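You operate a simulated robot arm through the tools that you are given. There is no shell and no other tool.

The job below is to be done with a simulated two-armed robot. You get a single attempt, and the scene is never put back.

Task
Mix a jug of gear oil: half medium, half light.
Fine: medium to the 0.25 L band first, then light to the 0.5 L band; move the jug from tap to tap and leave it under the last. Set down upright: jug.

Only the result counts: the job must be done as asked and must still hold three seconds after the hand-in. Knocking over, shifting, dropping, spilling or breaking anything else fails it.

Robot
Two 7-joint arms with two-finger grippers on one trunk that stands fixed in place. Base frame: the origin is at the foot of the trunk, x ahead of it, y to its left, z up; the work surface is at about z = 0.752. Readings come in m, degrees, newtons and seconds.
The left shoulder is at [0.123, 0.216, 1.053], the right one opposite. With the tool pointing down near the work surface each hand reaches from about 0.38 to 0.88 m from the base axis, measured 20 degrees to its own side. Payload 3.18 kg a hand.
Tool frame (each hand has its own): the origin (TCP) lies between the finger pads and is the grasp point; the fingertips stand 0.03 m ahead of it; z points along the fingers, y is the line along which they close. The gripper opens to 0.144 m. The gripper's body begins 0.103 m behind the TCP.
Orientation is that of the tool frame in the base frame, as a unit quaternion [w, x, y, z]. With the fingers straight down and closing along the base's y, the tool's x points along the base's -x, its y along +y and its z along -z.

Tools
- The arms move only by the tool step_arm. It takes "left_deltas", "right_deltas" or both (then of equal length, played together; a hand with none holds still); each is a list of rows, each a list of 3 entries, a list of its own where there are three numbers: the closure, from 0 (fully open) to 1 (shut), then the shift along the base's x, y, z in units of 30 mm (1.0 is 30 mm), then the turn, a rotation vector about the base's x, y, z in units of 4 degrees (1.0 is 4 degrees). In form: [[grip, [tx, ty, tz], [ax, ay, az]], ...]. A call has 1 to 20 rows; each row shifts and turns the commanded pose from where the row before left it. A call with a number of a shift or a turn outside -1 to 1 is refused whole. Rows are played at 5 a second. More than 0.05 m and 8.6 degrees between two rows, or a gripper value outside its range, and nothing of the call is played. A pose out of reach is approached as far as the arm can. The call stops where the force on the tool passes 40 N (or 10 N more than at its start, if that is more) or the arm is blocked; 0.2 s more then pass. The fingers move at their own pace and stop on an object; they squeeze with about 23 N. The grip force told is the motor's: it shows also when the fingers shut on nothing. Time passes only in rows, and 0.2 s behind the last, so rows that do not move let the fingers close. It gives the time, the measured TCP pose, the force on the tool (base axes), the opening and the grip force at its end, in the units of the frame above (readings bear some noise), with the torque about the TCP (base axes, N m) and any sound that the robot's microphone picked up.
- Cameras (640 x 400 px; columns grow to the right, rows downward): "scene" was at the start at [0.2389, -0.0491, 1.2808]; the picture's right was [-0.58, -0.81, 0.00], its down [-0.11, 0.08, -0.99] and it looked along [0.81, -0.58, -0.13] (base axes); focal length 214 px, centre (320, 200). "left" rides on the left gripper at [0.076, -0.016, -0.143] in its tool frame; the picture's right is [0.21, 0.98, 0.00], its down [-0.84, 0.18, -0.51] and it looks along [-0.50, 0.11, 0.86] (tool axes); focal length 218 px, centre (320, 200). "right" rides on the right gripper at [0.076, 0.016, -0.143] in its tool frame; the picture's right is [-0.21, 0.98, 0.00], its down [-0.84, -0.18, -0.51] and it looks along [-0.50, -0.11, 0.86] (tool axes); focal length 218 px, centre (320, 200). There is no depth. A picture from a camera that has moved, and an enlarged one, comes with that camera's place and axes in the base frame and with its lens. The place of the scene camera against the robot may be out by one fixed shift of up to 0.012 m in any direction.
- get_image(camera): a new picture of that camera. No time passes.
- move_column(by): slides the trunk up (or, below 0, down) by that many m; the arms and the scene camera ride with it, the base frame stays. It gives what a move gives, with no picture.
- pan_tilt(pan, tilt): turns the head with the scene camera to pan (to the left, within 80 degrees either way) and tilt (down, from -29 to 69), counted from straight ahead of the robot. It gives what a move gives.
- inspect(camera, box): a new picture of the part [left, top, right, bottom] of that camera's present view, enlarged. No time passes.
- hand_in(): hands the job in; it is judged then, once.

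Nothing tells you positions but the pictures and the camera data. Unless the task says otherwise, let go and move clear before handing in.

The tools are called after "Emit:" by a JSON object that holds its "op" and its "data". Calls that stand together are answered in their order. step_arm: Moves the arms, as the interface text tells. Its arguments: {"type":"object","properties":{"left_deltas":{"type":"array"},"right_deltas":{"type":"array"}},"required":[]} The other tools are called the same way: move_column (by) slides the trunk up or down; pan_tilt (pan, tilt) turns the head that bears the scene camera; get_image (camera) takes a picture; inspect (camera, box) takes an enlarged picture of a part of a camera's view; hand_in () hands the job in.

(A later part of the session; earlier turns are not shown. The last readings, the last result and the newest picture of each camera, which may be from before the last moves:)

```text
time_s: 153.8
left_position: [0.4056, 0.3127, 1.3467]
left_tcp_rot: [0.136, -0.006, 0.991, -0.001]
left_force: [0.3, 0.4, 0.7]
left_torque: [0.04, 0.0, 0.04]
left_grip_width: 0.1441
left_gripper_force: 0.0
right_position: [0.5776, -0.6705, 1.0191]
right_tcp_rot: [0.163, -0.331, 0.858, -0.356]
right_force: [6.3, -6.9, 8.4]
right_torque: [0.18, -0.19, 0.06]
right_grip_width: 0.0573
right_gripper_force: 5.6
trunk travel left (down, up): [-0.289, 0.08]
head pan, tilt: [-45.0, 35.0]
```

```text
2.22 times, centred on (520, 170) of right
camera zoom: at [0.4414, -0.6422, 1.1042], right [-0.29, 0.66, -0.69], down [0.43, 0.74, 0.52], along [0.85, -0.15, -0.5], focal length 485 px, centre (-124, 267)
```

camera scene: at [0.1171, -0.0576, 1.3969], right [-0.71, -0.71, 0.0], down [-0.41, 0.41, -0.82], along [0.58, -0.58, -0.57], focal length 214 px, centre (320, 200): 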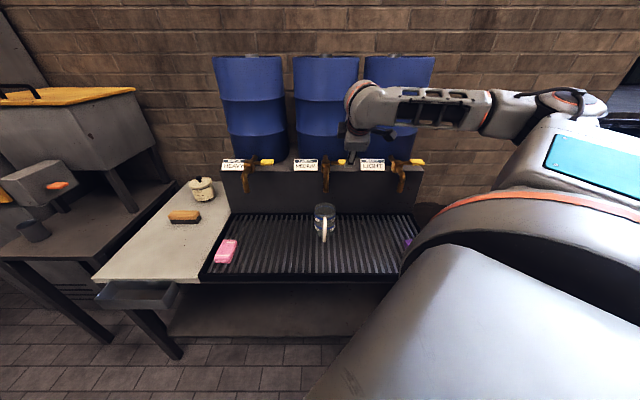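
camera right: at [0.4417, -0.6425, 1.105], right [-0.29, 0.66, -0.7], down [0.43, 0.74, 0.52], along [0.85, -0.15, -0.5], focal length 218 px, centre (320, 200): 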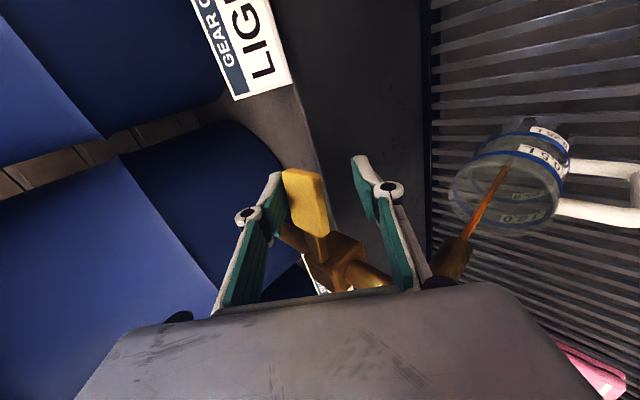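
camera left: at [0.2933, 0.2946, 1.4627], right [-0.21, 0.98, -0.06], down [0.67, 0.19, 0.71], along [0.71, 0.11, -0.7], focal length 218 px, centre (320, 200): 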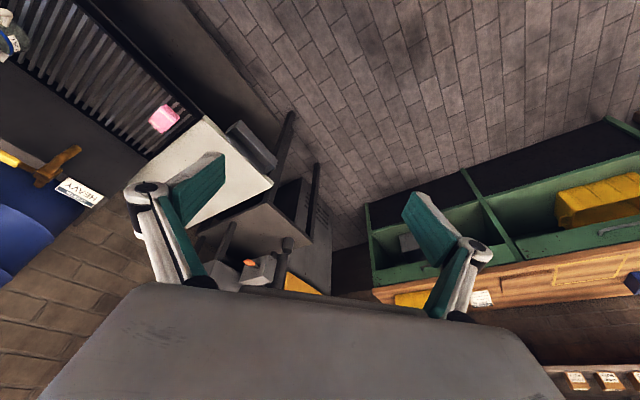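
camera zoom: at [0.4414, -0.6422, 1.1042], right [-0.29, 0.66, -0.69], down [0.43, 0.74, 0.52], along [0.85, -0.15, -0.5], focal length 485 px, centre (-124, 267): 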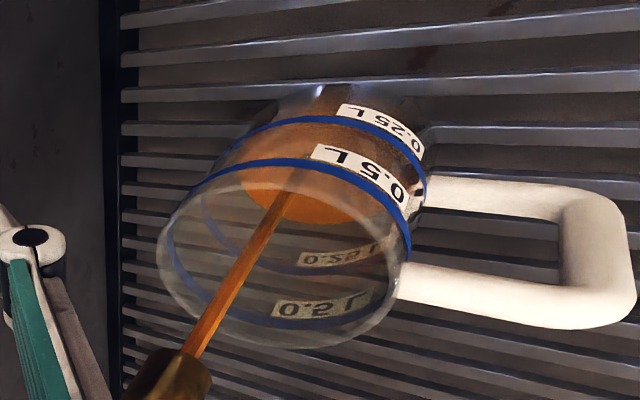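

The flow is quick and the level nears the lower band, so I close at once: clamp the lever and lift it back to its original place.

Emit:
{"op": "step_arm", "data": {"right_deltas": [[1, [0.15, -0.15, 1.0], [0, 0, 0]], [1, [0, 0, 0.05], [0, 0, 0]]]}}

Emit:
{"op": "inspect", "data": {"camera": "scene", "box": [290, 140, 370, 250]}}

Emit:
{"op": "get_image", "data": {"camera": "right"}}

```text
time_s: 154.4
left_position: [0.4058, 0.3102, 1.3459]
left_tcp_rot: [0.135, -0.006, 0.991, -0.001]
left_force: [-0.3, -0.3, 0.5]
left_torque: [-0.04, -0.04, 0.01]
left_grip_width: 0.1439
left_gripper_force: 0.0
right_position: [0.5803, -0.6748, 1.042]
right_tcp_rot: [0.159, -0.334, 0.861, -0.35]
right_force: [-8.4, 4.9, -28.7]
right_torque: [-1.91, 0.67, -0.03]
right_grip_width: 0.0332
right_gripper_force: 45.2
trunk travel left (down, up): [-0.289, 0.08]
head pan, tilt: [-45.0, 35.0]
```

```text
3.64 times, centred on (330, 195) of scene
camera zoom: at [0.1184, -0.0594, 1.3962], right [-0.71, -0.71, 0.0], down [-0.41, 0.41, -0.82], along [0.58, -0.58, -0.57], focal length 780 px, centre (284, 218)
```

zoom: 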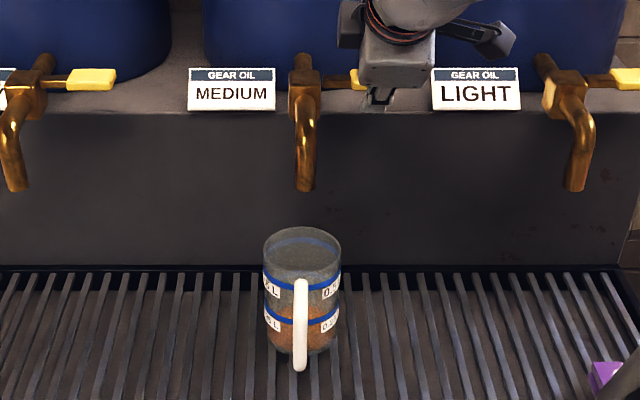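

```text
taken
camera right: at [0.4441, -0.6469, 1.1287], right [-0.3, 0.66, -0.68], down [0.44, 0.73, 0.52], along [0.85, -0.14, -0.51], focal length 218 px, centre (320, 200)
```

right: 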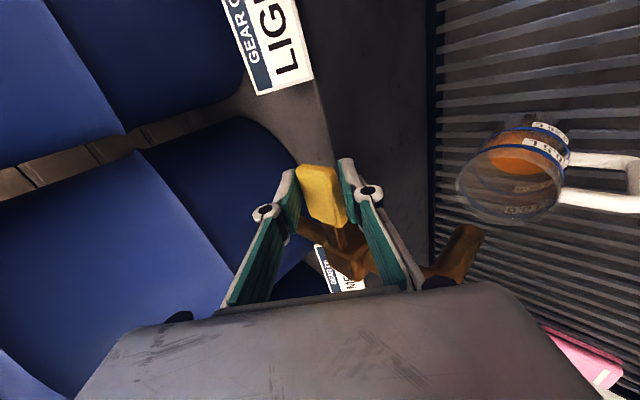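

The stream stopped. Check the level closely.

Emit:
{"op": "inspect", "data": {"camera": "scene", "box": [310, 190, 350, 245]}}

Emit:
{"op": "inspect", "data": {"camera": "right", "box": [440, 100, 600, 240]}}

```text
7.27 times, centred on (330, 218) of scene
camera zoom: at [0.1184, -0.0594, 1.3962], right [-0.71, -0.71, 0.0], down [-0.41, 0.41, -0.82], along [0.58, -0.58, -0.57], focal length 1560 px, centre (247, 73)
```

zoom: 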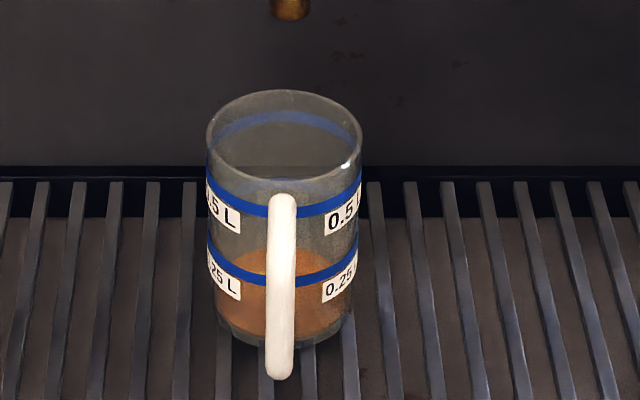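

```text
2.86 times, centred on (520, 170) of right
camera zoom: at [0.4441, -0.6469, 1.1287], right [-0.3, 0.66, -0.68], down [0.44, 0.73, 0.52], along [0.85, -0.14, -0.51], focal length 624 px, centre (-251, 286)
```

zoom: 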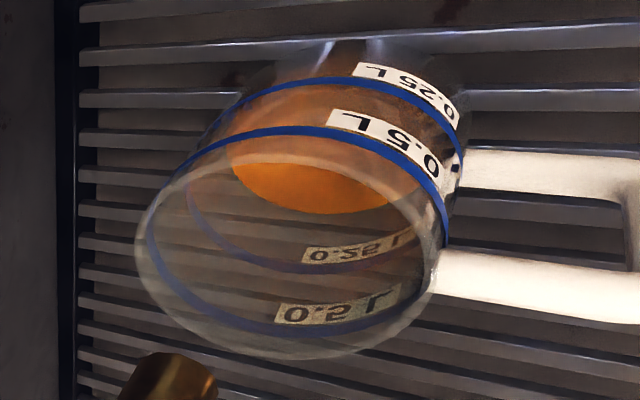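

The level is about a third of the way to the 0.25 band (≈0.08 L), so more medium is needed. First relax the upward load on the lever a little, keeping it closed.

Emit:
{"op": "step_arm", "data": {"right_deltas": [[1, [0, 0, -0.2], [0, 0, 0]]]}}

Emit:
{"op": "inspect", "data": {"camera": "scene", "box": [290, 140, 370, 250]}}

```text
time_s: 154.8
left_position: [0.4034, 0.3118, 1.3479]
left_tcp_rot: [0.137, -0.005, 0.991, -0.002]
left_force: [-0.4, 0.4, -0.2]
left_torque: [0.0, 0.03, 0.0]
left_grip_width: 0.1444
left_gripper_force: 0.1
right_position: [0.5801, -0.6742, 1.0416]
right_tcp_rot: [0.161, -0.333, 0.859, -0.354]
right_force: [-26.2, 9.3, -20.7]
right_torque: [-1.11, 0.3, 0.88]
right_grip_width: 0.0326
right_gripper_force: 44.3
trunk travel left (down, up): [-0.289, 0.08]
head pan, tilt: [-45.0, 35.0]
```

```text
3.64 times, centred on (330, 195) of scene
camera zoom: at [0.1157, -0.0579, 1.3971], right [-0.71, -0.71, 0.0], down [-0.4, 0.41, -0.82], along [0.58, -0.58, -0.57], focal length 780 px, centre (284, 218)
```

zoom: 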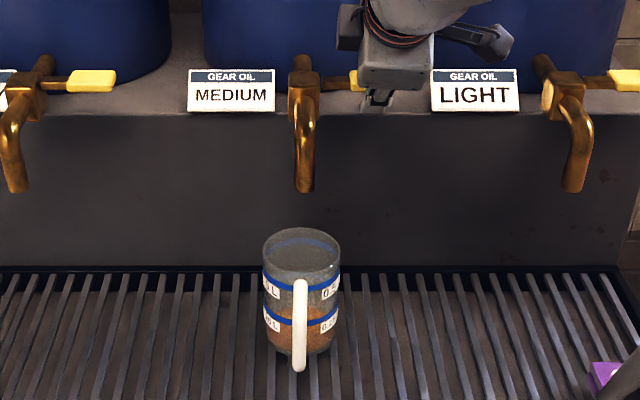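

Open the gripper slightly to unload the lever, keeping the cage; check that it stays closed.

Emit:
{"op": "step_arm", "data": {"right_deltas": [[0.62, [0, 0, 0], [0, 0, 0]], [0.62, [0, 0, 0], [0, 0, 0]]]}}

Emit:
{"op": "get_image", "data": {"camera": "right"}}

```text
time_s: 155.4
left_position: [0.4046, 0.3108, 1.3481]
left_tcp_rot: [0.136, -0.006, 0.991, -0.001]
left_force: [0.1, -1.2, -0.3]
left_torque: [0.0, -0.01, 0.0]
left_grip_width: 0.1439
left_gripper_force: 0.1
right_position: [0.5831, -0.675, 1.0462]
right_tcp_rot: [0.163, -0.332, 0.858, -0.356]
right_force: [0.0, -0.1, 0.3]
right_torque: [-0.04, -0.03, -0.01]
right_grip_width: 0.0548
right_gripper_force: 0.1
trunk travel left (down, up): [-0.289, 0.08]
head pan, tilt: [-45.0, 35.0]
```

```text
taken
camera right: at [0.4466, -0.6466, 1.1302], right [-0.29, 0.66, -0.69], down [0.43, 0.74, 0.52], along [0.85, -0.15, -0.5], focal length 218 px, centre (320, 200)
```

right: 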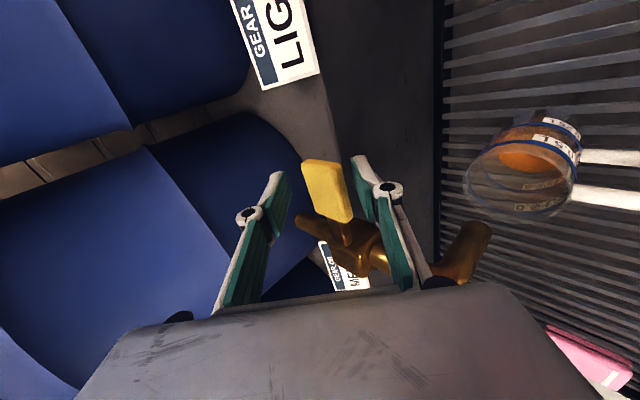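

The lever is free and closed. Push it down again to the same opening and hold briefly.

Emit:
{"op": "step_arm", "data": {"right_deltas": [[0.65, [-0.15, 0.17, -0.9], [0, 0, 0]], [0.65, [0, 0, -0.05], [0, 0, 0]], [0.65, [0, 0, 0], [0, 0, 0]], [0.65, [0, 0, 0], [0, 0, 0]]]}}

Emit:
{"op": "inspect", "data": {"camera": "scene", "box": [310, 190, 350, 245]}}

Emit:
{"op": "get_image", "data": {"camera": "right"}}

```text
time_s: 156.4
left_position: [0.405, 0.3112, 1.3474]
left_tcp_rot: [0.135, -0.006, 0.991, -0.002]
left_force: [-1.2, 0.2, -0.3]
left_torque: [0.03, -0.03, -0.01]
left_grip_width: 0.144
left_gripper_force: 0.1
right_position: [0.5787, -0.6713, 1.0168]
right_tcp_rot: [0.163, -0.331, 0.859, -0.356]
right_force: [8.4, -7.8, 8.3]
right_torque: [0.2, -0.11, 0.04]
right_grip_width: 0.0587
right_gripper_force: 6.7
trunk travel left (down, up): [-0.289, 0.08]
head pan, tilt: [-45.0, 35.0]
```

```text
7.27 times, centred on (330, 218) of scene
camera zoom: at [0.1175, -0.0577, 1.3969], right [-0.71, -0.71, 0.0], down [-0.41, 0.41, -0.82], along [0.58, -0.58, -0.57], focal length 1560 px, centre (247, 73)
```

zoom: 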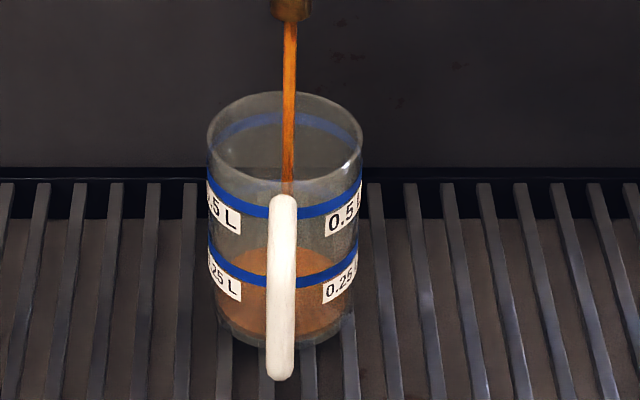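

```text
taken
camera right: at [0.4417, -0.6423, 1.1011], right [-0.29, 0.66, -0.69], down [0.43, 0.74, 0.52], along [0.85, -0.15, -0.5], focal length 218 px, centre (320, 200)
```

right: 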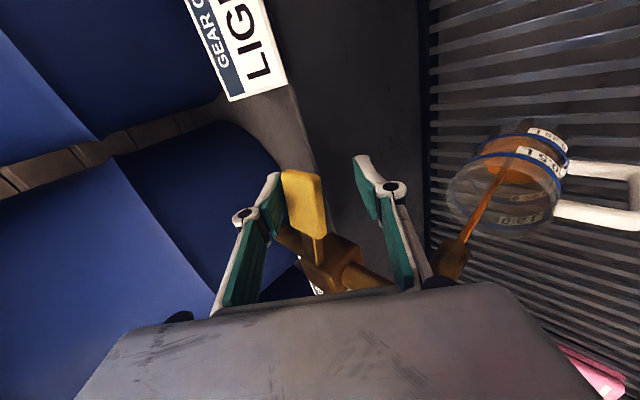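

Emit:
{"op": "inspect", "data": {"camera": "right", "box": [430, 100, 590, 240]}}

Emit:
{"op": "inspect", "data": {"camera": "scene", "box": [316, 205, 344, 240]}}

```text
2.86 times, centred on (510, 170) of right
camera zoom: at [0.4417, -0.6423, 1.1011], right [-0.29, 0.66, -0.69], down [0.43, 0.74, 0.52], along [0.85, -0.15, -0.5], focal length 624 px, centre (-223, 286)
```

zoom: 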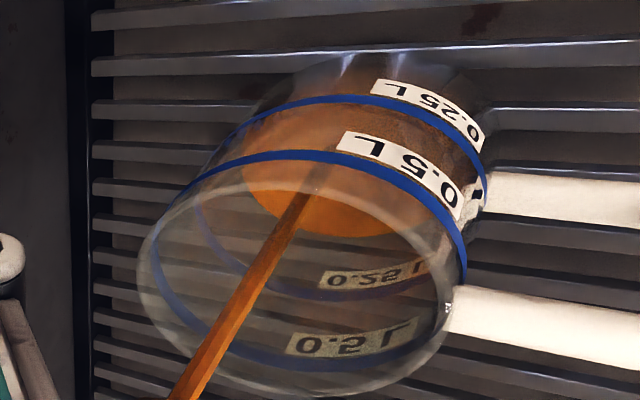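

```text
11.43 times, centred on (330, 222) of scene
camera zoom: at [0.1175, -0.0577, 1.3969], right [-0.71, -0.71, 0.0], down [-0.41, 0.41, -0.82], along [0.58, -0.58, -0.57], focal length 2451 px, centre (206, -57)
```

zoom: 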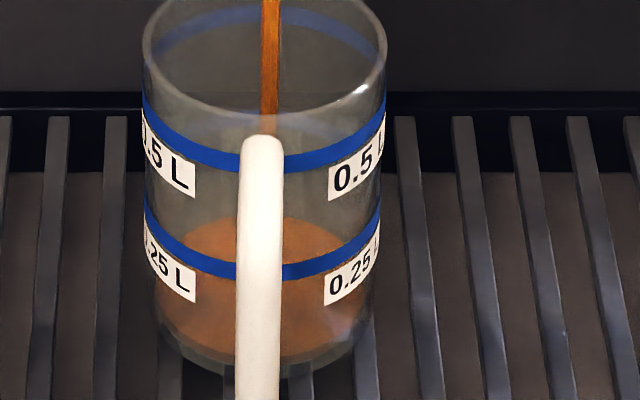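

Emit:
{"op": "step_arm", "data": {"right_deltas": [[0.65, [0, 0, 0], [0, 0, 0]], [0.65, [0, 0, 0], [0, 0, 0]]]}}

Emit:
{"op": "inspect", "data": {"camera": "scene", "box": [316, 205, 344, 240]}}

Emit:
{"op": "inspect", "data": {"camera": "right", "box": [430, 100, 590, 240]}}

```text
time_s: 157.0
left_position: [0.4054, 0.3118, 1.3477]
left_tcp_rot: [0.136, -0.007, 0.991, -0.002]
left_force: [0.2, 0.1, 0.5]
left_torque: [-0.02, -0.02, -0.02]
left_grip_width: 0.144
left_gripper_force: 0.0
right_position: [0.5784, -0.6702, 1.0169]
right_tcp_rot: [0.163, -0.332, 0.858, -0.356]
right_force: [7.3, -7.9, 8.2]
right_torque: [0.2, -0.15, -0.02]
right_grip_width: 0.0588
right_gripper_force: 7.0
trunk travel left (down, up): [-0.289, 0.08]
head pan, tilt: [-45.0, 35.0]
```

```text
11.43 times, centred on (330, 222) of scene
camera zoom: at [0.1176, -0.0579, 1.3969], right [-0.71, -0.71, 0.0], down [-0.41, 0.41, -0.82], along [0.58, -0.58, -0.57], focal length 2451 px, centre (206, -57)
```

zoom: 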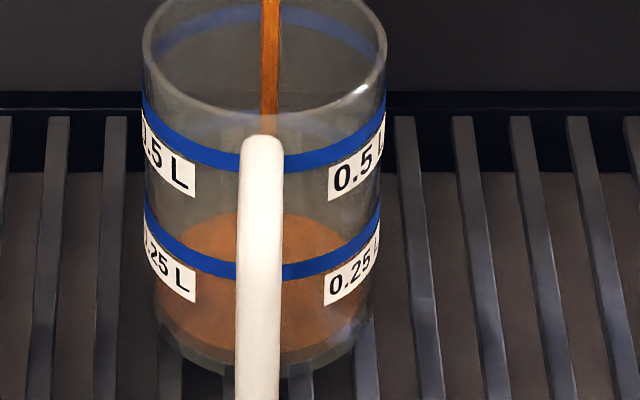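

```text
2.86 times, centred on (510, 170) of right
camera zoom: at [0.4416, -0.6422, 1.1006], right [-0.29, 0.66, -0.69], down [0.43, 0.74, 0.52], along [0.85, -0.15, -0.5], focal length 624 px, centre (-223, 286)
```

zoom: 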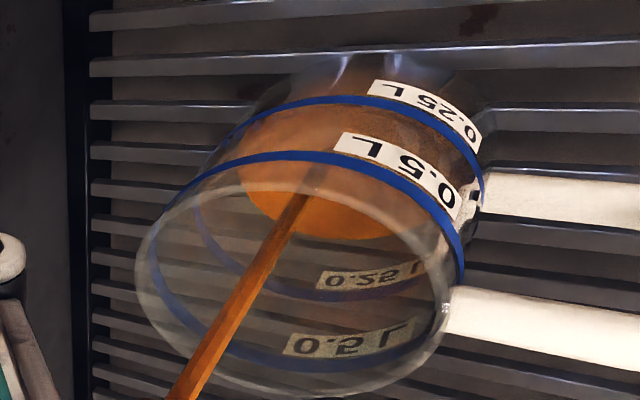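

The rise is slow at this opening. Open the lever slightly more and watch.

Emit:
{"op": "step_arm", "data": {"right_deltas": [[0.65, [-0.1, 0.1, -0.3], [0, 0, 0]], [0.65, [0, 0, 0], [0, 0, 0]]]}}

Emit:
{"op": "inspect", "data": {"camera": "scene", "box": [316, 205, 344, 240]}}

Emit:
{"op": "inspect", "data": {"camera": "right", "box": [430, 100, 590, 240]}}

```text
time_s: 157.6
left_position: [0.4052, 0.311, 1.3463]
left_tcp_rot: [0.136, -0.006, 0.991, -0.002]
left_force: [0.0, 0.6, 0.5]
left_torque: [-0.03, 0.0, -0.02]
left_grip_width: 0.144
left_gripper_force: 0.1
right_position: [0.5758, -0.6687, 1.0067]
right_tcp_rot: [0.162, -0.331, 0.858, -0.356]
right_force: [8.8, -14.5, 10.5]
right_torque: [0.15, -0.07, -0.29]
right_grip_width: 0.062
right_gripper_force: 9.6
trunk travel left (down, up): [-0.289, 0.08]
head pan, tilt: [-45.0, 35.0]
```

```text
11.43 times, centred on (330, 222) of scene
camera zoom: at [0.1174, -0.0582, 1.3969], right [-0.71, -0.71, 0.0], down [-0.41, 0.41, -0.82], along [0.58, -0.58, -0.57], focal length 2451 px, centre (206, -57)
```

zoom: 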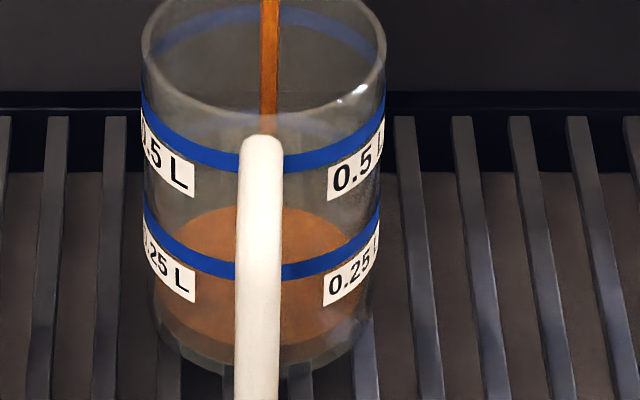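

```text
2.86 times, centred on (510, 170) of right
camera zoom: at [0.4388, -0.6397, 1.0915], right [-0.29, 0.66, -0.69], down [0.43, 0.74, 0.52], along [0.85, -0.15, -0.5], focal length 624 px, centre (-223, 286)
```

zoom: 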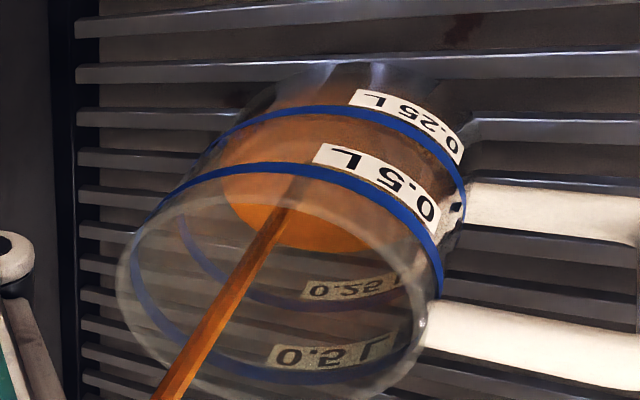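

About 0.07–0.08 L so far, rate ≈0.02 L/s. Open a bit more.

Emit:
{"op": "step_arm", "data": {"right_deltas": [[0.65, [-0.1, 0.1, -0.5], [0, 0, 0]], [0.65, [0, 0, 0], [0, 0, 0]], [0.65, [0, 0, 0], [0, 0, 0]]]}}

Emit:
{"op": "inspect", "data": {"camera": "scene", "box": [316, 205, 344, 240]}}

Emit:
{"op": "get_image", "data": {"camera": "right"}}

```text
time_s: 158.2
left_position: [0.4029, 0.3101, 1.3466]
left_tcp_rot: [0.137, -0.006, 0.991, -0.002]
left_force: [-0.4, -0.3, 0.4]
left_torque: [0.04, 0.03, 0.01]
left_grip_width: 0.1442
left_gripper_force: 0.2
right_position: [0.5771, -0.6676, 1.0039]
right_tcp_rot: [0.169, -0.328, 0.854, -0.367]
right_force: [1.6, -13.3, 21.2]
right_torque: [0.06, -0.42, -0.36]
right_grip_width: 0.0644
right_gripper_force: 12.2
trunk travel left (down, up): [-0.289, 0.08]
head pan, tilt: [-45.0, 35.0]
stopped in row 2 (right hand): the force on the tool passed its limit at 41 N (the readings are from after the stop); the commanded pose is now the measured one
```

```text
11.43 times, centred on (330, 222) of scene
camera zoom: at [0.1162, -0.0577, 1.397], right [-0.71, -0.71, 0.0], down [-0.4, 0.41, -0.82], along [0.58, -0.58, -0.57], focal length 2451 px, centre (206, -57)
```

zoom: 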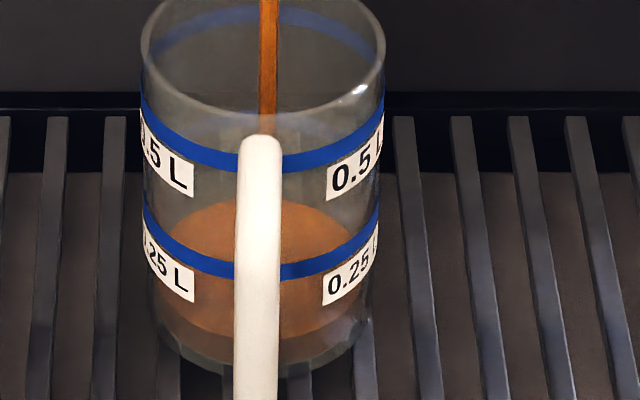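

```text
taken
camera right: at [0.4393, -0.6388, 1.0849], right [-0.28, 0.65, -0.71], down [0.42, 0.75, 0.51], along [0.86, -0.16, -0.48], focal length 218 px, centre (320, 200)
```

right: 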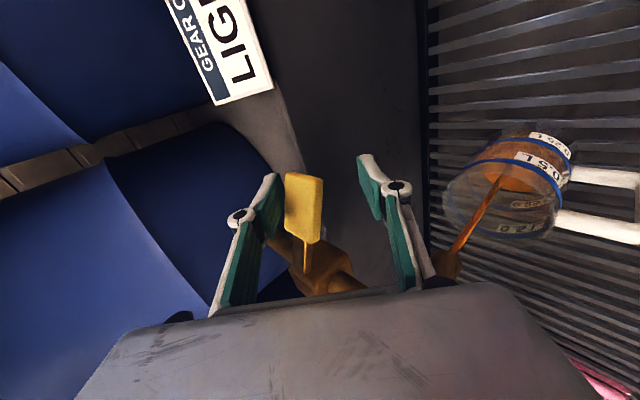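

The downward push binds; the valve may actually turn toward me. Try a small pull toward the robot and compare force and flow.

Emit:
{"op": "step_arm", "data": {"right_deltas": [[0.65, [-0.3, 0.3, 0.1], [0, 0, 0]], [0.65, [0, 0, 0], [0, 0, 0]]]}}

Emit:
{"op": "inspect", "data": {"camera": "scene", "box": [316, 205, 344, 240]}}

Emit:
{"op": "get_image", "data": {"camera": "right"}}

```text
time_s: 158.5
left_position: [0.4045, 0.3118, 1.3461]
left_tcp_rot: [0.137, -0.006, 0.991, -0.002]
left_force: [0.3, 1.0, -0.5]
left_torque: [-0.07, -0.07, -0.03]
left_grip_width: 0.1442
left_gripper_force: 0.0
right_position: [0.5727, -0.6674, 1.0094]
right_tcp_rot: [0.168, -0.327, 0.852, -0.373]
right_force: [7.7, -17.1, 8.4]
right_torque: [0.16, -0.13, -0.39]
right_grip_width: 0.0613
right_gripper_force: 9.2
trunk travel left (down, up): [-0.289, 0.08]
head pan, tilt: [-45.0, 35.0]
stopped in row 1 (right hand): the force on the tool passed its limit at 44 N (the readings are from after the stop); the commanded pose is now the measured one
```

```text
11.43 times, centred on (330, 222) of scene
camera zoom: at [0.1164, -0.0575, 1.3968], right [-0.71, -0.71, 0.0], down [-0.4, 0.41, -0.82], along [0.58, -0.58, -0.57], focal length 2451 px, centre (206, -57)
```

zoom: 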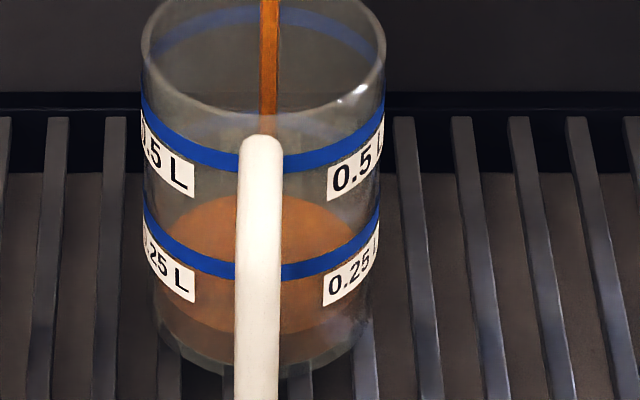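

```text
taken
camera right: at [0.4345, -0.636, 1.0893], right [-0.27, 0.64, -0.72], down [0.43, 0.75, 0.51], along [0.86, -0.17, -0.47], focal length 218 px, centre (320, 200)
```

right: 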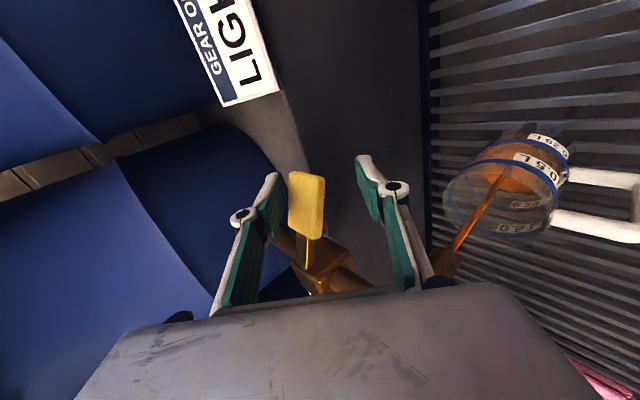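

The flow is now ≈0.04 L/s; simply hold and keep watching.

Emit:
{"op": "step_arm", "data": {"right_deltas": [[0.65, [0, 0, 0], [0, 0, 0]], [0.65, [0, 0, 0], [0, 0, 0]], [0.65, [0, 0, 0], [0, 0, 0]], [0.65, [0, 0, 0], [0, 0, 0]]]}}

Emit:
{"op": "inspect", "data": {"camera": "scene", "box": [316, 205, 344, 240]}}

Emit:
{"op": "inspect", "data": {"camera": "right", "box": [430, 100, 590, 240]}}

```text
time_s: 159.5
left_position: [0.4036, 0.3115, 1.3468]
left_tcp_rot: [0.137, -0.006, 0.991, -0.002]
left_force: [-0.2, -0.3, 0.5]
left_torque: [0.0, 0.06, -0.01]
left_grip_width: 0.1442
left_gripper_force: 0.0
right_position: [0.5719, -0.6656, 1.007]
right_tcp_rot: [0.167, -0.327, 0.854, -0.369]
right_force: [5.4, -16.8, 19.2]
right_torque: [0.08, -0.54, -0.35]
right_grip_width: 0.0656
right_gripper_force: 12.6
trunk travel left (down, up): [-0.289, 0.08]
head pan, tilt: [-45.0, 35.0]
```

```text
11.43 times, centred on (330, 222) of scene
camera zoom: at [0.1163, -0.0579, 1.3971], right [-0.71, -0.71, 0.0], down [-0.4, 0.41, -0.82], along [0.58, -0.58, -0.57], focal length 2451 px, centre (206, -57)
```

zoom: 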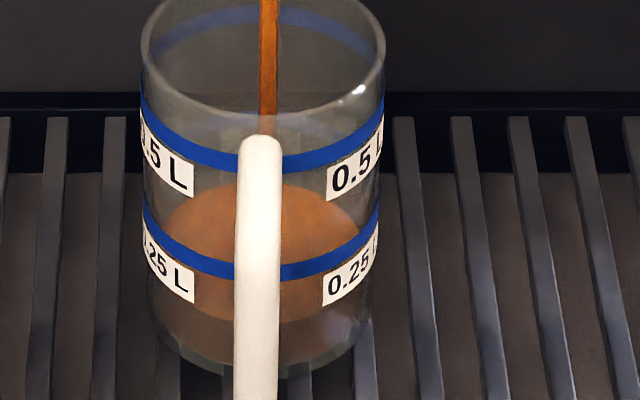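

```text
2.86 times, centred on (510, 170) of right
camera zoom: at [0.4337, -0.6352, 1.0878], right [-0.27, 0.64, -0.72], down [0.43, 0.75, 0.51], along [0.86, -0.17, -0.48], focal length 624 px, centre (-223, 286)
```

zoom: 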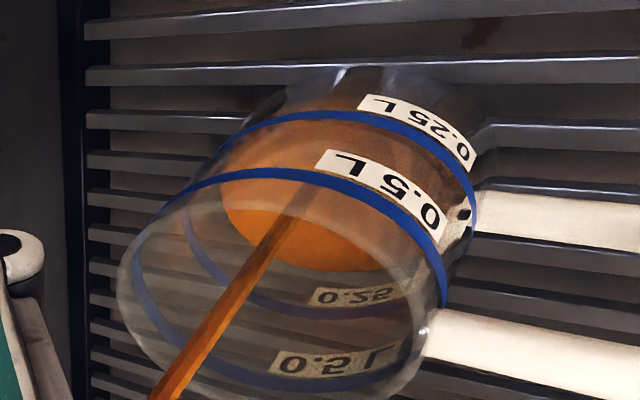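

Level ≈0.13 L, rising ≈0.027 L/s. Hold 1.8 s more.

Emit:
{"op": "step_arm", "data": {"right_deltas": [[0.65, [0, 0, 0], [0, 0, 0]], [0.65, [0, 0, 0], [0, 0, 0]], [0.65, [0, 0, 0], [0, 0, 0]], [0.65, [0, 0, 0], [0, 0, 0]], [0.65, [0, 0, 0], [0, 0, 0]], [0.65, [0, 0, 0], [0, 0, 0]], [0.65, [0, 0, 0], [0, 0, 0]], [0.65, [0, 0, 0], [0, 0, 0]]]}}

Emit:
{"op": "inspect", "data": {"camera": "scene", "box": [316, 205, 344, 240]}}

Emit:
{"op": "inspect", "data": {"camera": "right", "box": [430, 100, 590, 240]}}

```text
time_s: 161.3
left_position: [0.4043, 0.3111, 1.3482]
left_tcp_rot: [0.136, -0.006, 0.991, -0.002]
left_force: [-0.6, 0.5, -0.2]
left_torque: [0.01, 0.0, 0.02]
left_grip_width: 0.144
left_gripper_force: 0.0
right_position: [0.5714, -0.6658, 1.008]
right_tcp_rot: [0.167, -0.327, 0.854, -0.369]
right_force: [6.6, -16.3, 18.9]
right_torque: [0.01, -0.46, -0.39]
right_grip_width: 0.0663
right_gripper_force: 12.9
trunk travel left (down, up): [-0.289, 0.08]
head pan, tilt: [-45.0, 35.0]
```

```text
11.43 times, centred on (330, 222) of scene
camera zoom: at [0.1164, -0.0577, 1.397], right [-0.71, -0.71, 0.0], down [-0.41, 0.41, -0.82], along [0.58, -0.58, -0.57], focal length 2451 px, centre (206, -57)
```

zoom: 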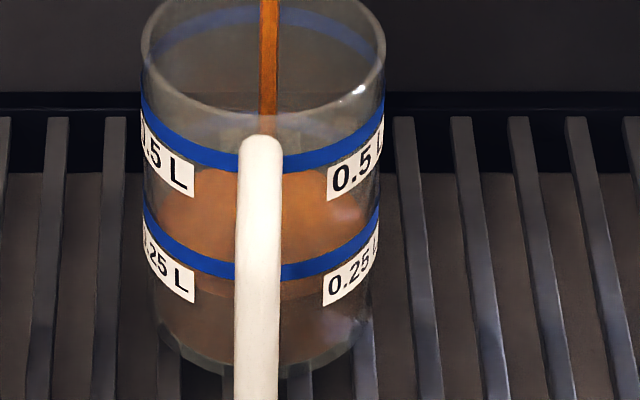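

```text
2.86 times, centred on (510, 170) of right
camera zoom: at [0.4337, -0.6351, 1.0876], right [-0.27, 0.64, -0.71], down [0.43, 0.75, 0.51], along [0.86, -0.17, -0.48], focal length 624 px, centre (-223, 286)
```

zoom: 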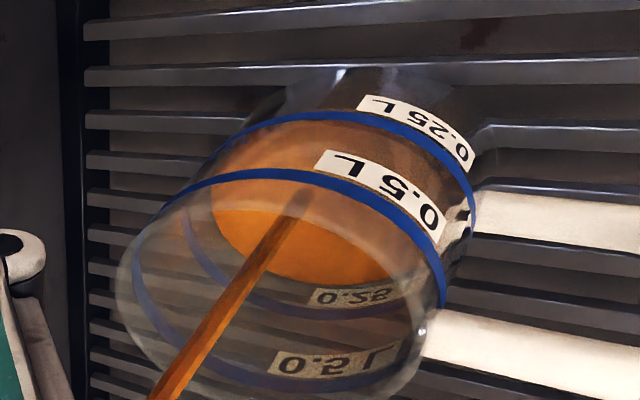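

Level ≈0.178 L, about 2.2 s to go. Hold 1.4 s and re-check.

Emit:
{"op": "step_arm", "data": {"right_deltas": [[0.65, [0, 0, 0], [0, 0, 0]], [0.65, [0, 0, 0], [0, 0, 0]], [0.65, [0, 0, 0], [0, 0, 0]], [0.65, [0, 0, 0], [0, 0, 0]], [0.65, [0, 0, 0], [0, 0, 0]], [0.65, [0, 0, 0], [0, 0, 0]]]}}

Emit:
{"op": "inspect", "data": {"camera": "scene", "box": [316, 205, 344, 240]}}

Emit:
{"op": "inspect", "data": {"camera": "right", "box": [430, 100, 590, 240]}}

```text
time_s: 162.7
left_position: [0.4036, 0.3123, 1.3467]
left_tcp_rot: [0.136, -0.006, 0.991, -0.001]
left_force: [-0.4, 0.9, 1.4]
left_torque: [-0.03, 0.02, 0.03]
left_grip_width: 0.1441
left_gripper_force: 0.0
right_position: [0.5723, -0.6645, 1.0062]
right_tcp_rot: [0.167, -0.326, 0.854, -0.369]
right_force: [5.8, -16.5, 19.0]
right_torque: [0.04, -0.44, -0.37]
right_grip_width: 0.066
right_gripper_force: 12.4
trunk travel left (down, up): [-0.289, 0.08]
head pan, tilt: [-45.0, 35.0]
```

```text
11.43 times, centred on (330, 222) of scene
camera zoom: at [0.1164, -0.0577, 1.397], right [-0.71, -0.71, 0.0], down [-0.41, 0.41, -0.82], along [0.58, -0.58, -0.57], focal length 2451 px, centre (206, -57)
```

zoom: 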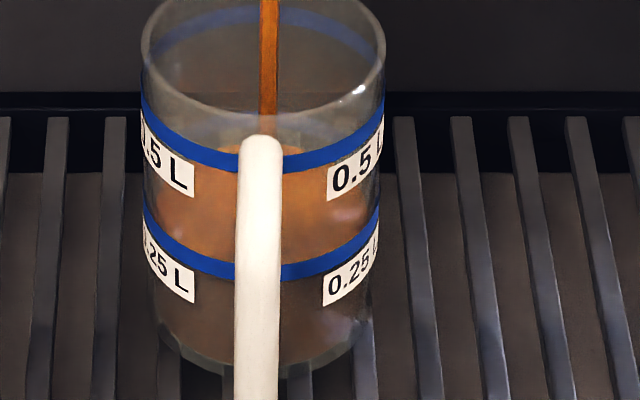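

```text
2.86 times, centred on (510, 170) of right
camera zoom: at [0.4337, -0.6351, 1.0876], right [-0.27, 0.64, -0.71], down [0.43, 0.75, 0.51], along [0.86, -0.17, -0.48], focal length 624 px, centre (-223, 286)
```

zoom: 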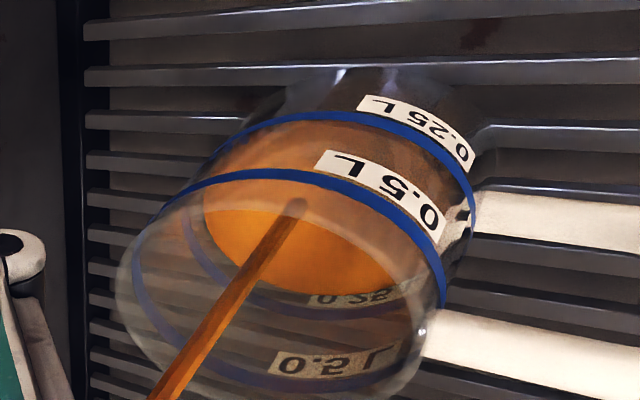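

About 0.22 L; ~0.85 s to go including closing lag. Hold 0.6 s, then clamp and lift the lever shut in the same call.

Emit:
{"op": "step_arm", "data": {"right_deltas": [[0.65, [0, 0, 0], [0, 0, 0]], [0.65, [0, 0, 0], [0, 0, 0]], [0.65, [0, 0, 0], [0, 0, 0]], [1, [0.28, -0.3, 1.0], [0, 0, 0]], [1, [0.03, -0.03, 0.25], [0, 0, 0]]]}}

Emit:
{"op": "inspect", "data": {"camera": "scene", "box": [310, 180, 350, 240]}}

Emit:
{"op": "get_image", "data": {"camera": "right"}}

```text
time_s: 163.9
left_position: [0.4024, 0.3113, 1.3471]
left_tcp_rot: [0.137, -0.005, 0.991, -0.002]
left_force: [0.1, 1.0, 1.0]
left_torque: [-0.01, 0.04, 0.01]
left_grip_width: 0.1444
left_gripper_force: 0.1
right_position: [0.5764, -0.6746, 1.0386]
right_tcp_rot: [0.165, -0.327, 0.856, -0.365]
right_force: [-20.6, -3.0, -0.9]
right_torque: [-0.56, -0.13, -1.47]
right_grip_width: 0.0309
right_gripper_force: 45.3
trunk travel left (down, up): [-0.289, 0.08]
head pan, tilt: [-45.0, 35.0]
```

```text
6.67 times, centred on (330, 210) of scene
camera zoom: at [0.1147, -0.0579, 1.397], right [-0.71, -0.71, 0.0], down [-0.4, 0.41, -0.82], along [0.58, -0.58, -0.57], focal length 1430 px, centre (253, 133)
```

zoom: 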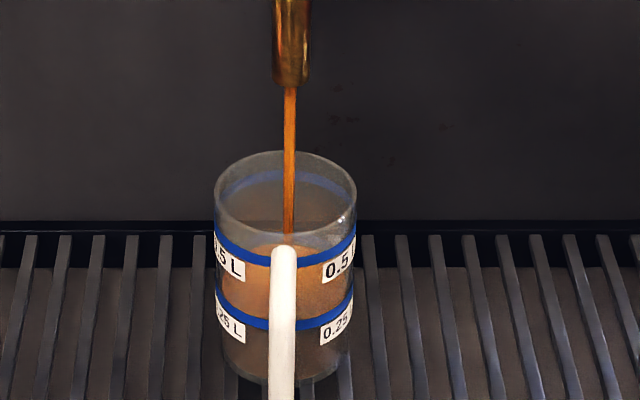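

```text
taken
camera right: at [0.4391, -0.6437, 1.1215], right [-0.28, 0.65, -0.71], down [0.43, 0.74, 0.51], along [0.86, -0.16, -0.49], focal length 218 px, centre (320, 200)
```

right: 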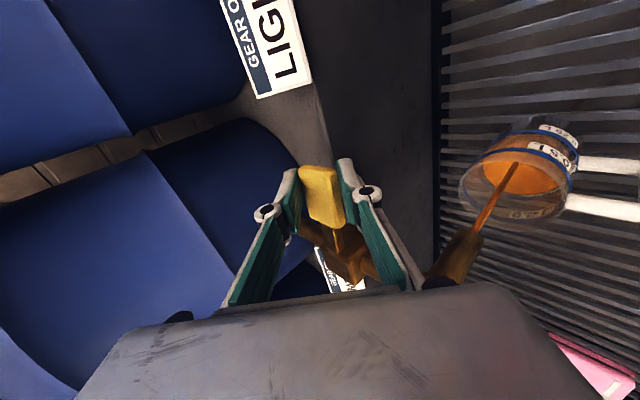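

Still flowing: the lever is not fully shut. Push it further back (away from me) at once.

Emit:
{"op": "step_arm", "data": {"right_deltas": [[1, [0.3, -0.3, 0.15], [0, 0, 0]]]}}

Emit:
{"op": "inspect", "data": {"camera": "scene", "box": [310, 180, 350, 240]}}

Emit:
{"op": "get_image", "data": {"camera": "right"}}

```text
time_s: 164.3
left_position: [0.4014, 0.3128, 1.348]
left_tcp_rot: [0.138, -0.006, 0.99, -0.003]
left_force: [0.0, 1.0, -0.8]
left_torque: [0.03, -0.01, -0.02]
left_grip_width: 0.1441
left_gripper_force: 0.0
right_position: [0.577, -0.6735, 1.0395]
right_tcp_rot: [0.162, -0.33, 0.857, -0.362]
right_force: [-23.1, 2.4, 8.4]
right_torque: [-0.37, -0.85, -0.18]
right_grip_width: 0.0311
right_gripper_force: 45.1
trunk travel left (down, up): [-0.289, 0.08]
head pan, tilt: [-45.0, 35.0]
stopped in row 1 (right hand): the force on the tool passed its limit at 46 N (the readings are from after the stop); the commanded pose is now the measured one
```

```text
6.67 times, centred on (330, 210) of scene
camera zoom: at [0.1136, -0.0558, 1.3975], right [-0.71, -0.71, 0.0], down [-0.4, 0.4, -0.82], along [0.58, -0.58, -0.57], focal length 1430 px, centre (253, 133)
```

zoom: 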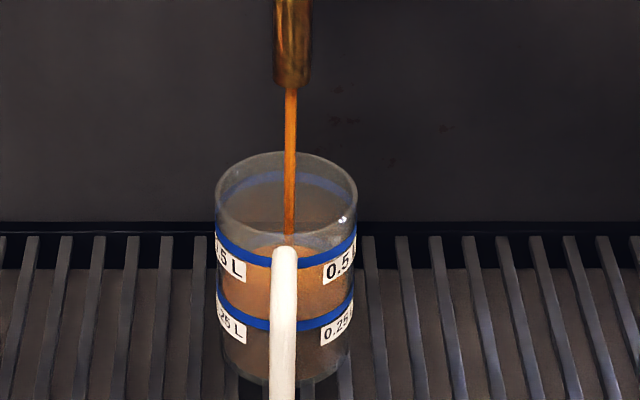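

```text
taken
camera right: at [0.4406, -0.6444, 1.1227], right [-0.29, 0.65, -0.7], down [0.43, 0.74, 0.51], along [0.85, -0.16, -0.49], focal length 218 px, centre (320, 200)
```

right: 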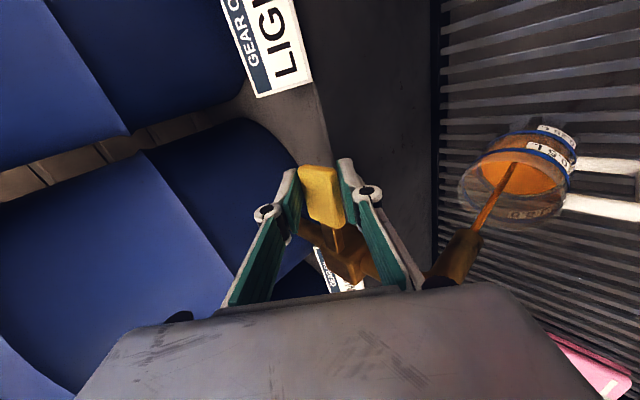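

The clamp fights the lever's own rotation. Loosen to a cage and push it shut with the front/lower finger.

Emit:
{"op": "step_arm", "data": {"right_deltas": [[0.7, [0.35, -0.35, 0.4], [0, 0, 0]], [0.72, [0.25, -0.25, 0.3], [0, 0, 0]]]}}

Emit:
{"op": "inspect", "data": {"camera": "scene", "box": [310, 180, 350, 240]}}

Emit:
{"op": "get_image", "data": {"camera": "right"}}

```text
time_s: 164.9
left_position: [0.4049, 0.3126, 1.3456]
left_tcp_rot: [0.136, -0.006, 0.991, -0.002]
left_force: [0.3, -0.1, -0.8]
left_torque: [0.01, 0.0, 0.0]
left_grip_width: 0.1439
left_gripper_force: 0.0
right_position: [0.5917, -0.6856, 1.0424]
right_tcp_rot: [0.157, -0.333, 0.862, -0.347]
right_force: [-10.9, 17.7, -14.2]
right_torque: [-0.3, -0.13, 0.13]
right_grip_width: 0.0564
right_gripper_force: 12.2
trunk travel left (down, up): [-0.289, 0.08]
head pan, tilt: [-45.0, 35.0]
stopped in row 2 (right hand): the force on the tool passed its limit at 44 N (the readings are from after the stop); the commanded pose is now the measured one
```

```text
6.67 times, centred on (330, 210) of scene
camera zoom: at [0.1172, -0.0569, 1.3969], right [-0.71, -0.71, 0.0], down [-0.41, 0.41, -0.82], along [0.58, -0.58, -0.57], focal length 1430 px, centre (253, 133)
```

zoom: 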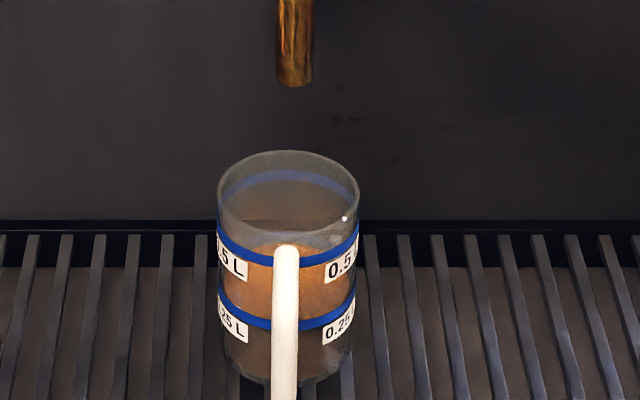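

```text
taken
camera right: at [0.4565, -0.6581, 1.1296], right [-0.3, 0.67, -0.68], down [0.44, 0.73, 0.52], along [0.84, -0.14, -0.52], focal length 218 px, centre (320, 200)
```

right: 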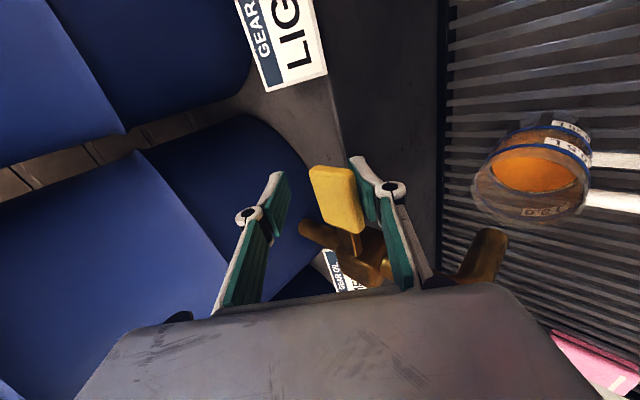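

Shut now. Check the level.

Emit:
{"op": "inspect", "data": {"camera": "scene", "box": [316, 205, 344, 240]}}

Emit:
{"op": "inspect", "data": {"camera": "right", "box": [450, 90, 610, 230]}}

```text
11.43 times, centred on (330, 222) of scene
camera zoom: at [0.1172, -0.0569, 1.3969], right [-0.71, -0.71, 0.0], down [-0.41, 0.41, -0.82], along [0.58, -0.58, -0.57], focal length 2451 px, centre (206, -57)
```

zoom: 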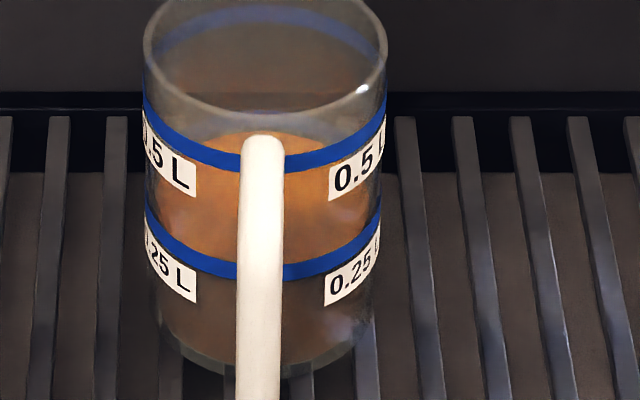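

```text
2.86 times, centred on (530, 160) of right
camera zoom: at [0.4565, -0.6581, 1.1296], right [-0.3, 0.67, -0.68], down [0.44, 0.73, 0.52], along [0.84, -0.14, -0.52], focal length 624 px, centre (-280, 314)
```

zoom: 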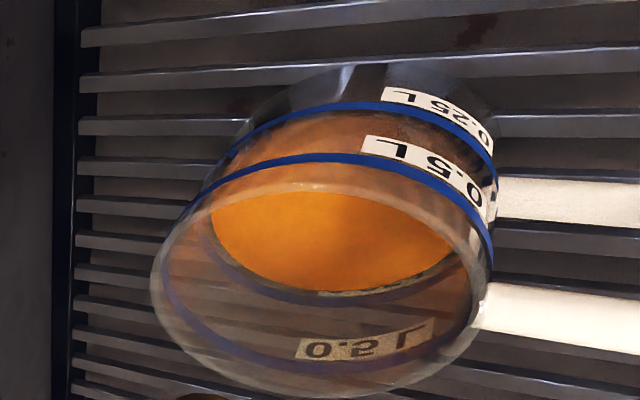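

The surface meets the 0.25 band (both views). Now relieve the contact gently, widen the cage and withdraw along the tool axis, checking that the lever stays shut.

Emit:
{"op": "step_arm", "data": {"right_deltas": [[0.6, [-0.1, 0.12, -0.15], [0, 0, 0]], [0.5, [-0.05, 0.05, -0.05], [0, 0, 0]], [0.45, [0, 0, 0], [0, 0, 0]]]}}

Emit:
{"op": "get_image", "data": {"camera": "right"}}

Emit:
{"op": "inspect", "data": {"camera": "scene", "box": [290, 140, 370, 250]}}

```text
time_s: 165.7
left_position: [0.4052, 0.3104, 1.3472]
left_tcp_rot: [0.136, -0.006, 0.991, -0.002]
left_force: [-0.9, 0.5, 0.4]
left_torque: [-0.01, 0.0, -0.02]
left_grip_width: 0.1439
left_gripper_force: 0.0
right_position: [0.5896, -0.6817, 1.041]
right_tcp_rot: [0.159, -0.333, 0.86, -0.353]
right_force: [0.0, -0.1, 0.1]
right_torque: [0.03, 0.01, 0.03]
right_grip_width: 0.0794
right_gripper_force: 0.1
trunk travel left (down, up): [-0.289, 0.08]
head pan, tilt: [-45.0, 35.0]
```

```text
taken
camera right: at [0.4538, -0.6553, 1.1276], right [-0.3, 0.66, -0.69], down [0.44, 0.74, 0.52], along [0.85, -0.15, -0.51], focal length 218 px, centre (320, 200)
```

right: 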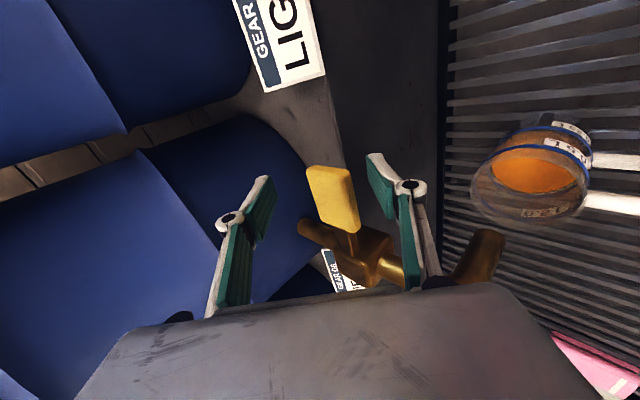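

```text
3.64 times, centred on (330, 195) of scene
camera zoom: at [0.1171, -0.0575, 1.397], right [-0.71, -0.71, 0.0], down [-0.41, 0.41, -0.82], along [0.58, -0.58, -0.57], focal length 780 px, centre (284, 218)
```

zoom: 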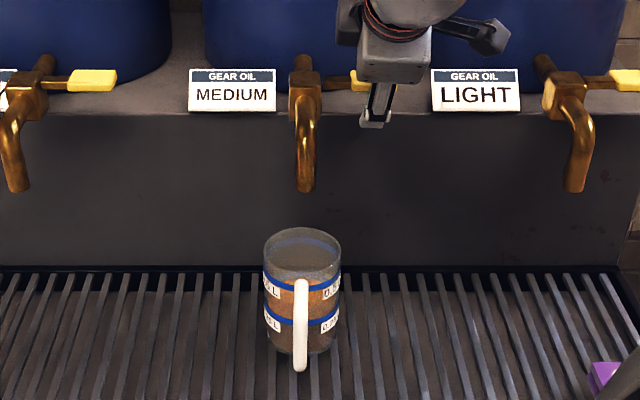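

No flow; the lever is shut and free. (Analysis of the images shows the lever swings downward to open.) Withdraw along the tool axis.

Emit:
{"op": "step_arm", "data": {"right_deltas": [[0.4, [-0.5, 0.5, 0.69], [0, 0, 0]], [0.4, [-0.5, 0.5, 0.69], [0, 0, 0]], [0.4, [-0.5, 0.5, 0.69], [0, 0, 0]], [0.4, [-0.5, 0.5, 0.69], [0, 0, 0]], [0.3, [-0.5, 0.5, 0.4], [0, 0, 0]], [0.2, [-0.5, 0.5, 0.2], [0, 0, 0]]]}}

Emit:
{"op": "get_image", "data": {"camera": "scene"}}

Emit:
{"op": "get_image", "data": {"camera": "right"}}

```text
time_s: 167.1
left_position: [0.4043, 0.3126, 1.3462]
left_tcp_rot: [0.135, -0.005, 0.991, -0.001]
left_force: [-0.4, 0.8, 0.3]
left_torque: [-0.03, 0.01, -0.02]
left_grip_width: 0.1441
left_gripper_force: 0.0
right_position: [0.4977, -0.5924, 1.1427]
right_tcp_rot: [0.159, -0.332, 0.86, -0.353]
right_force: [0.6, 0.6, 1.0]
right_torque: [0.01, 0.0, 0.01]
right_grip_width: 0.1152
right_gripper_force: 0.0
trunk travel left (down, up): [-0.289, 0.08]
head pan, tilt: [-45.0, 35.0]
```

```text
taken
camera scene: at [0.1168, -0.0568, 1.397], right [-0.71, -0.71, 0.0], down [-0.41, 0.41, -0.82], along [0.58, -0.58, -0.57], focal length 214 px, centre (320, 200)
```

scene: 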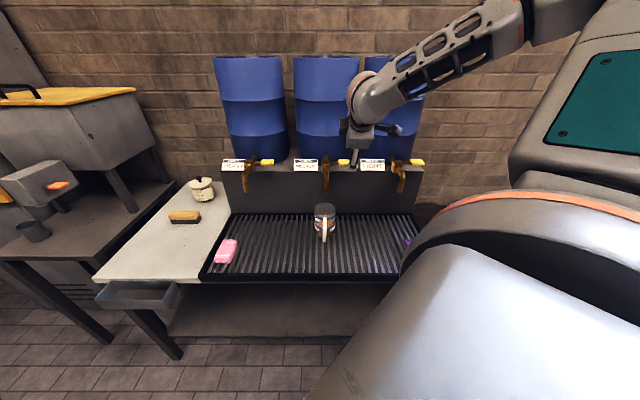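

```text
taken
camera right: at [0.3625, -0.5645, 1.2289], right [-0.3, 0.66, -0.69], down [0.44, 0.74, 0.52], along [0.85, -0.15, -0.51], focal length 218 px, centre (320, 200)
```

right: 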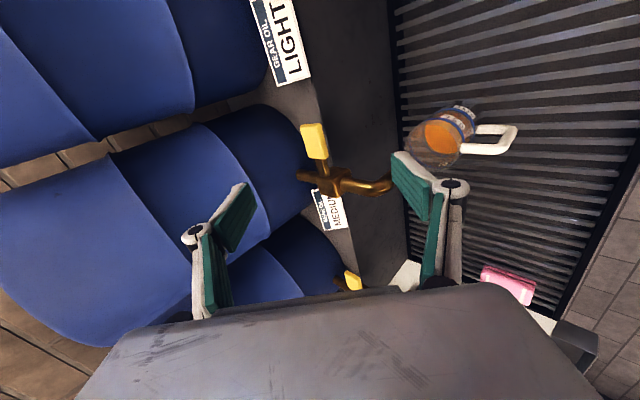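

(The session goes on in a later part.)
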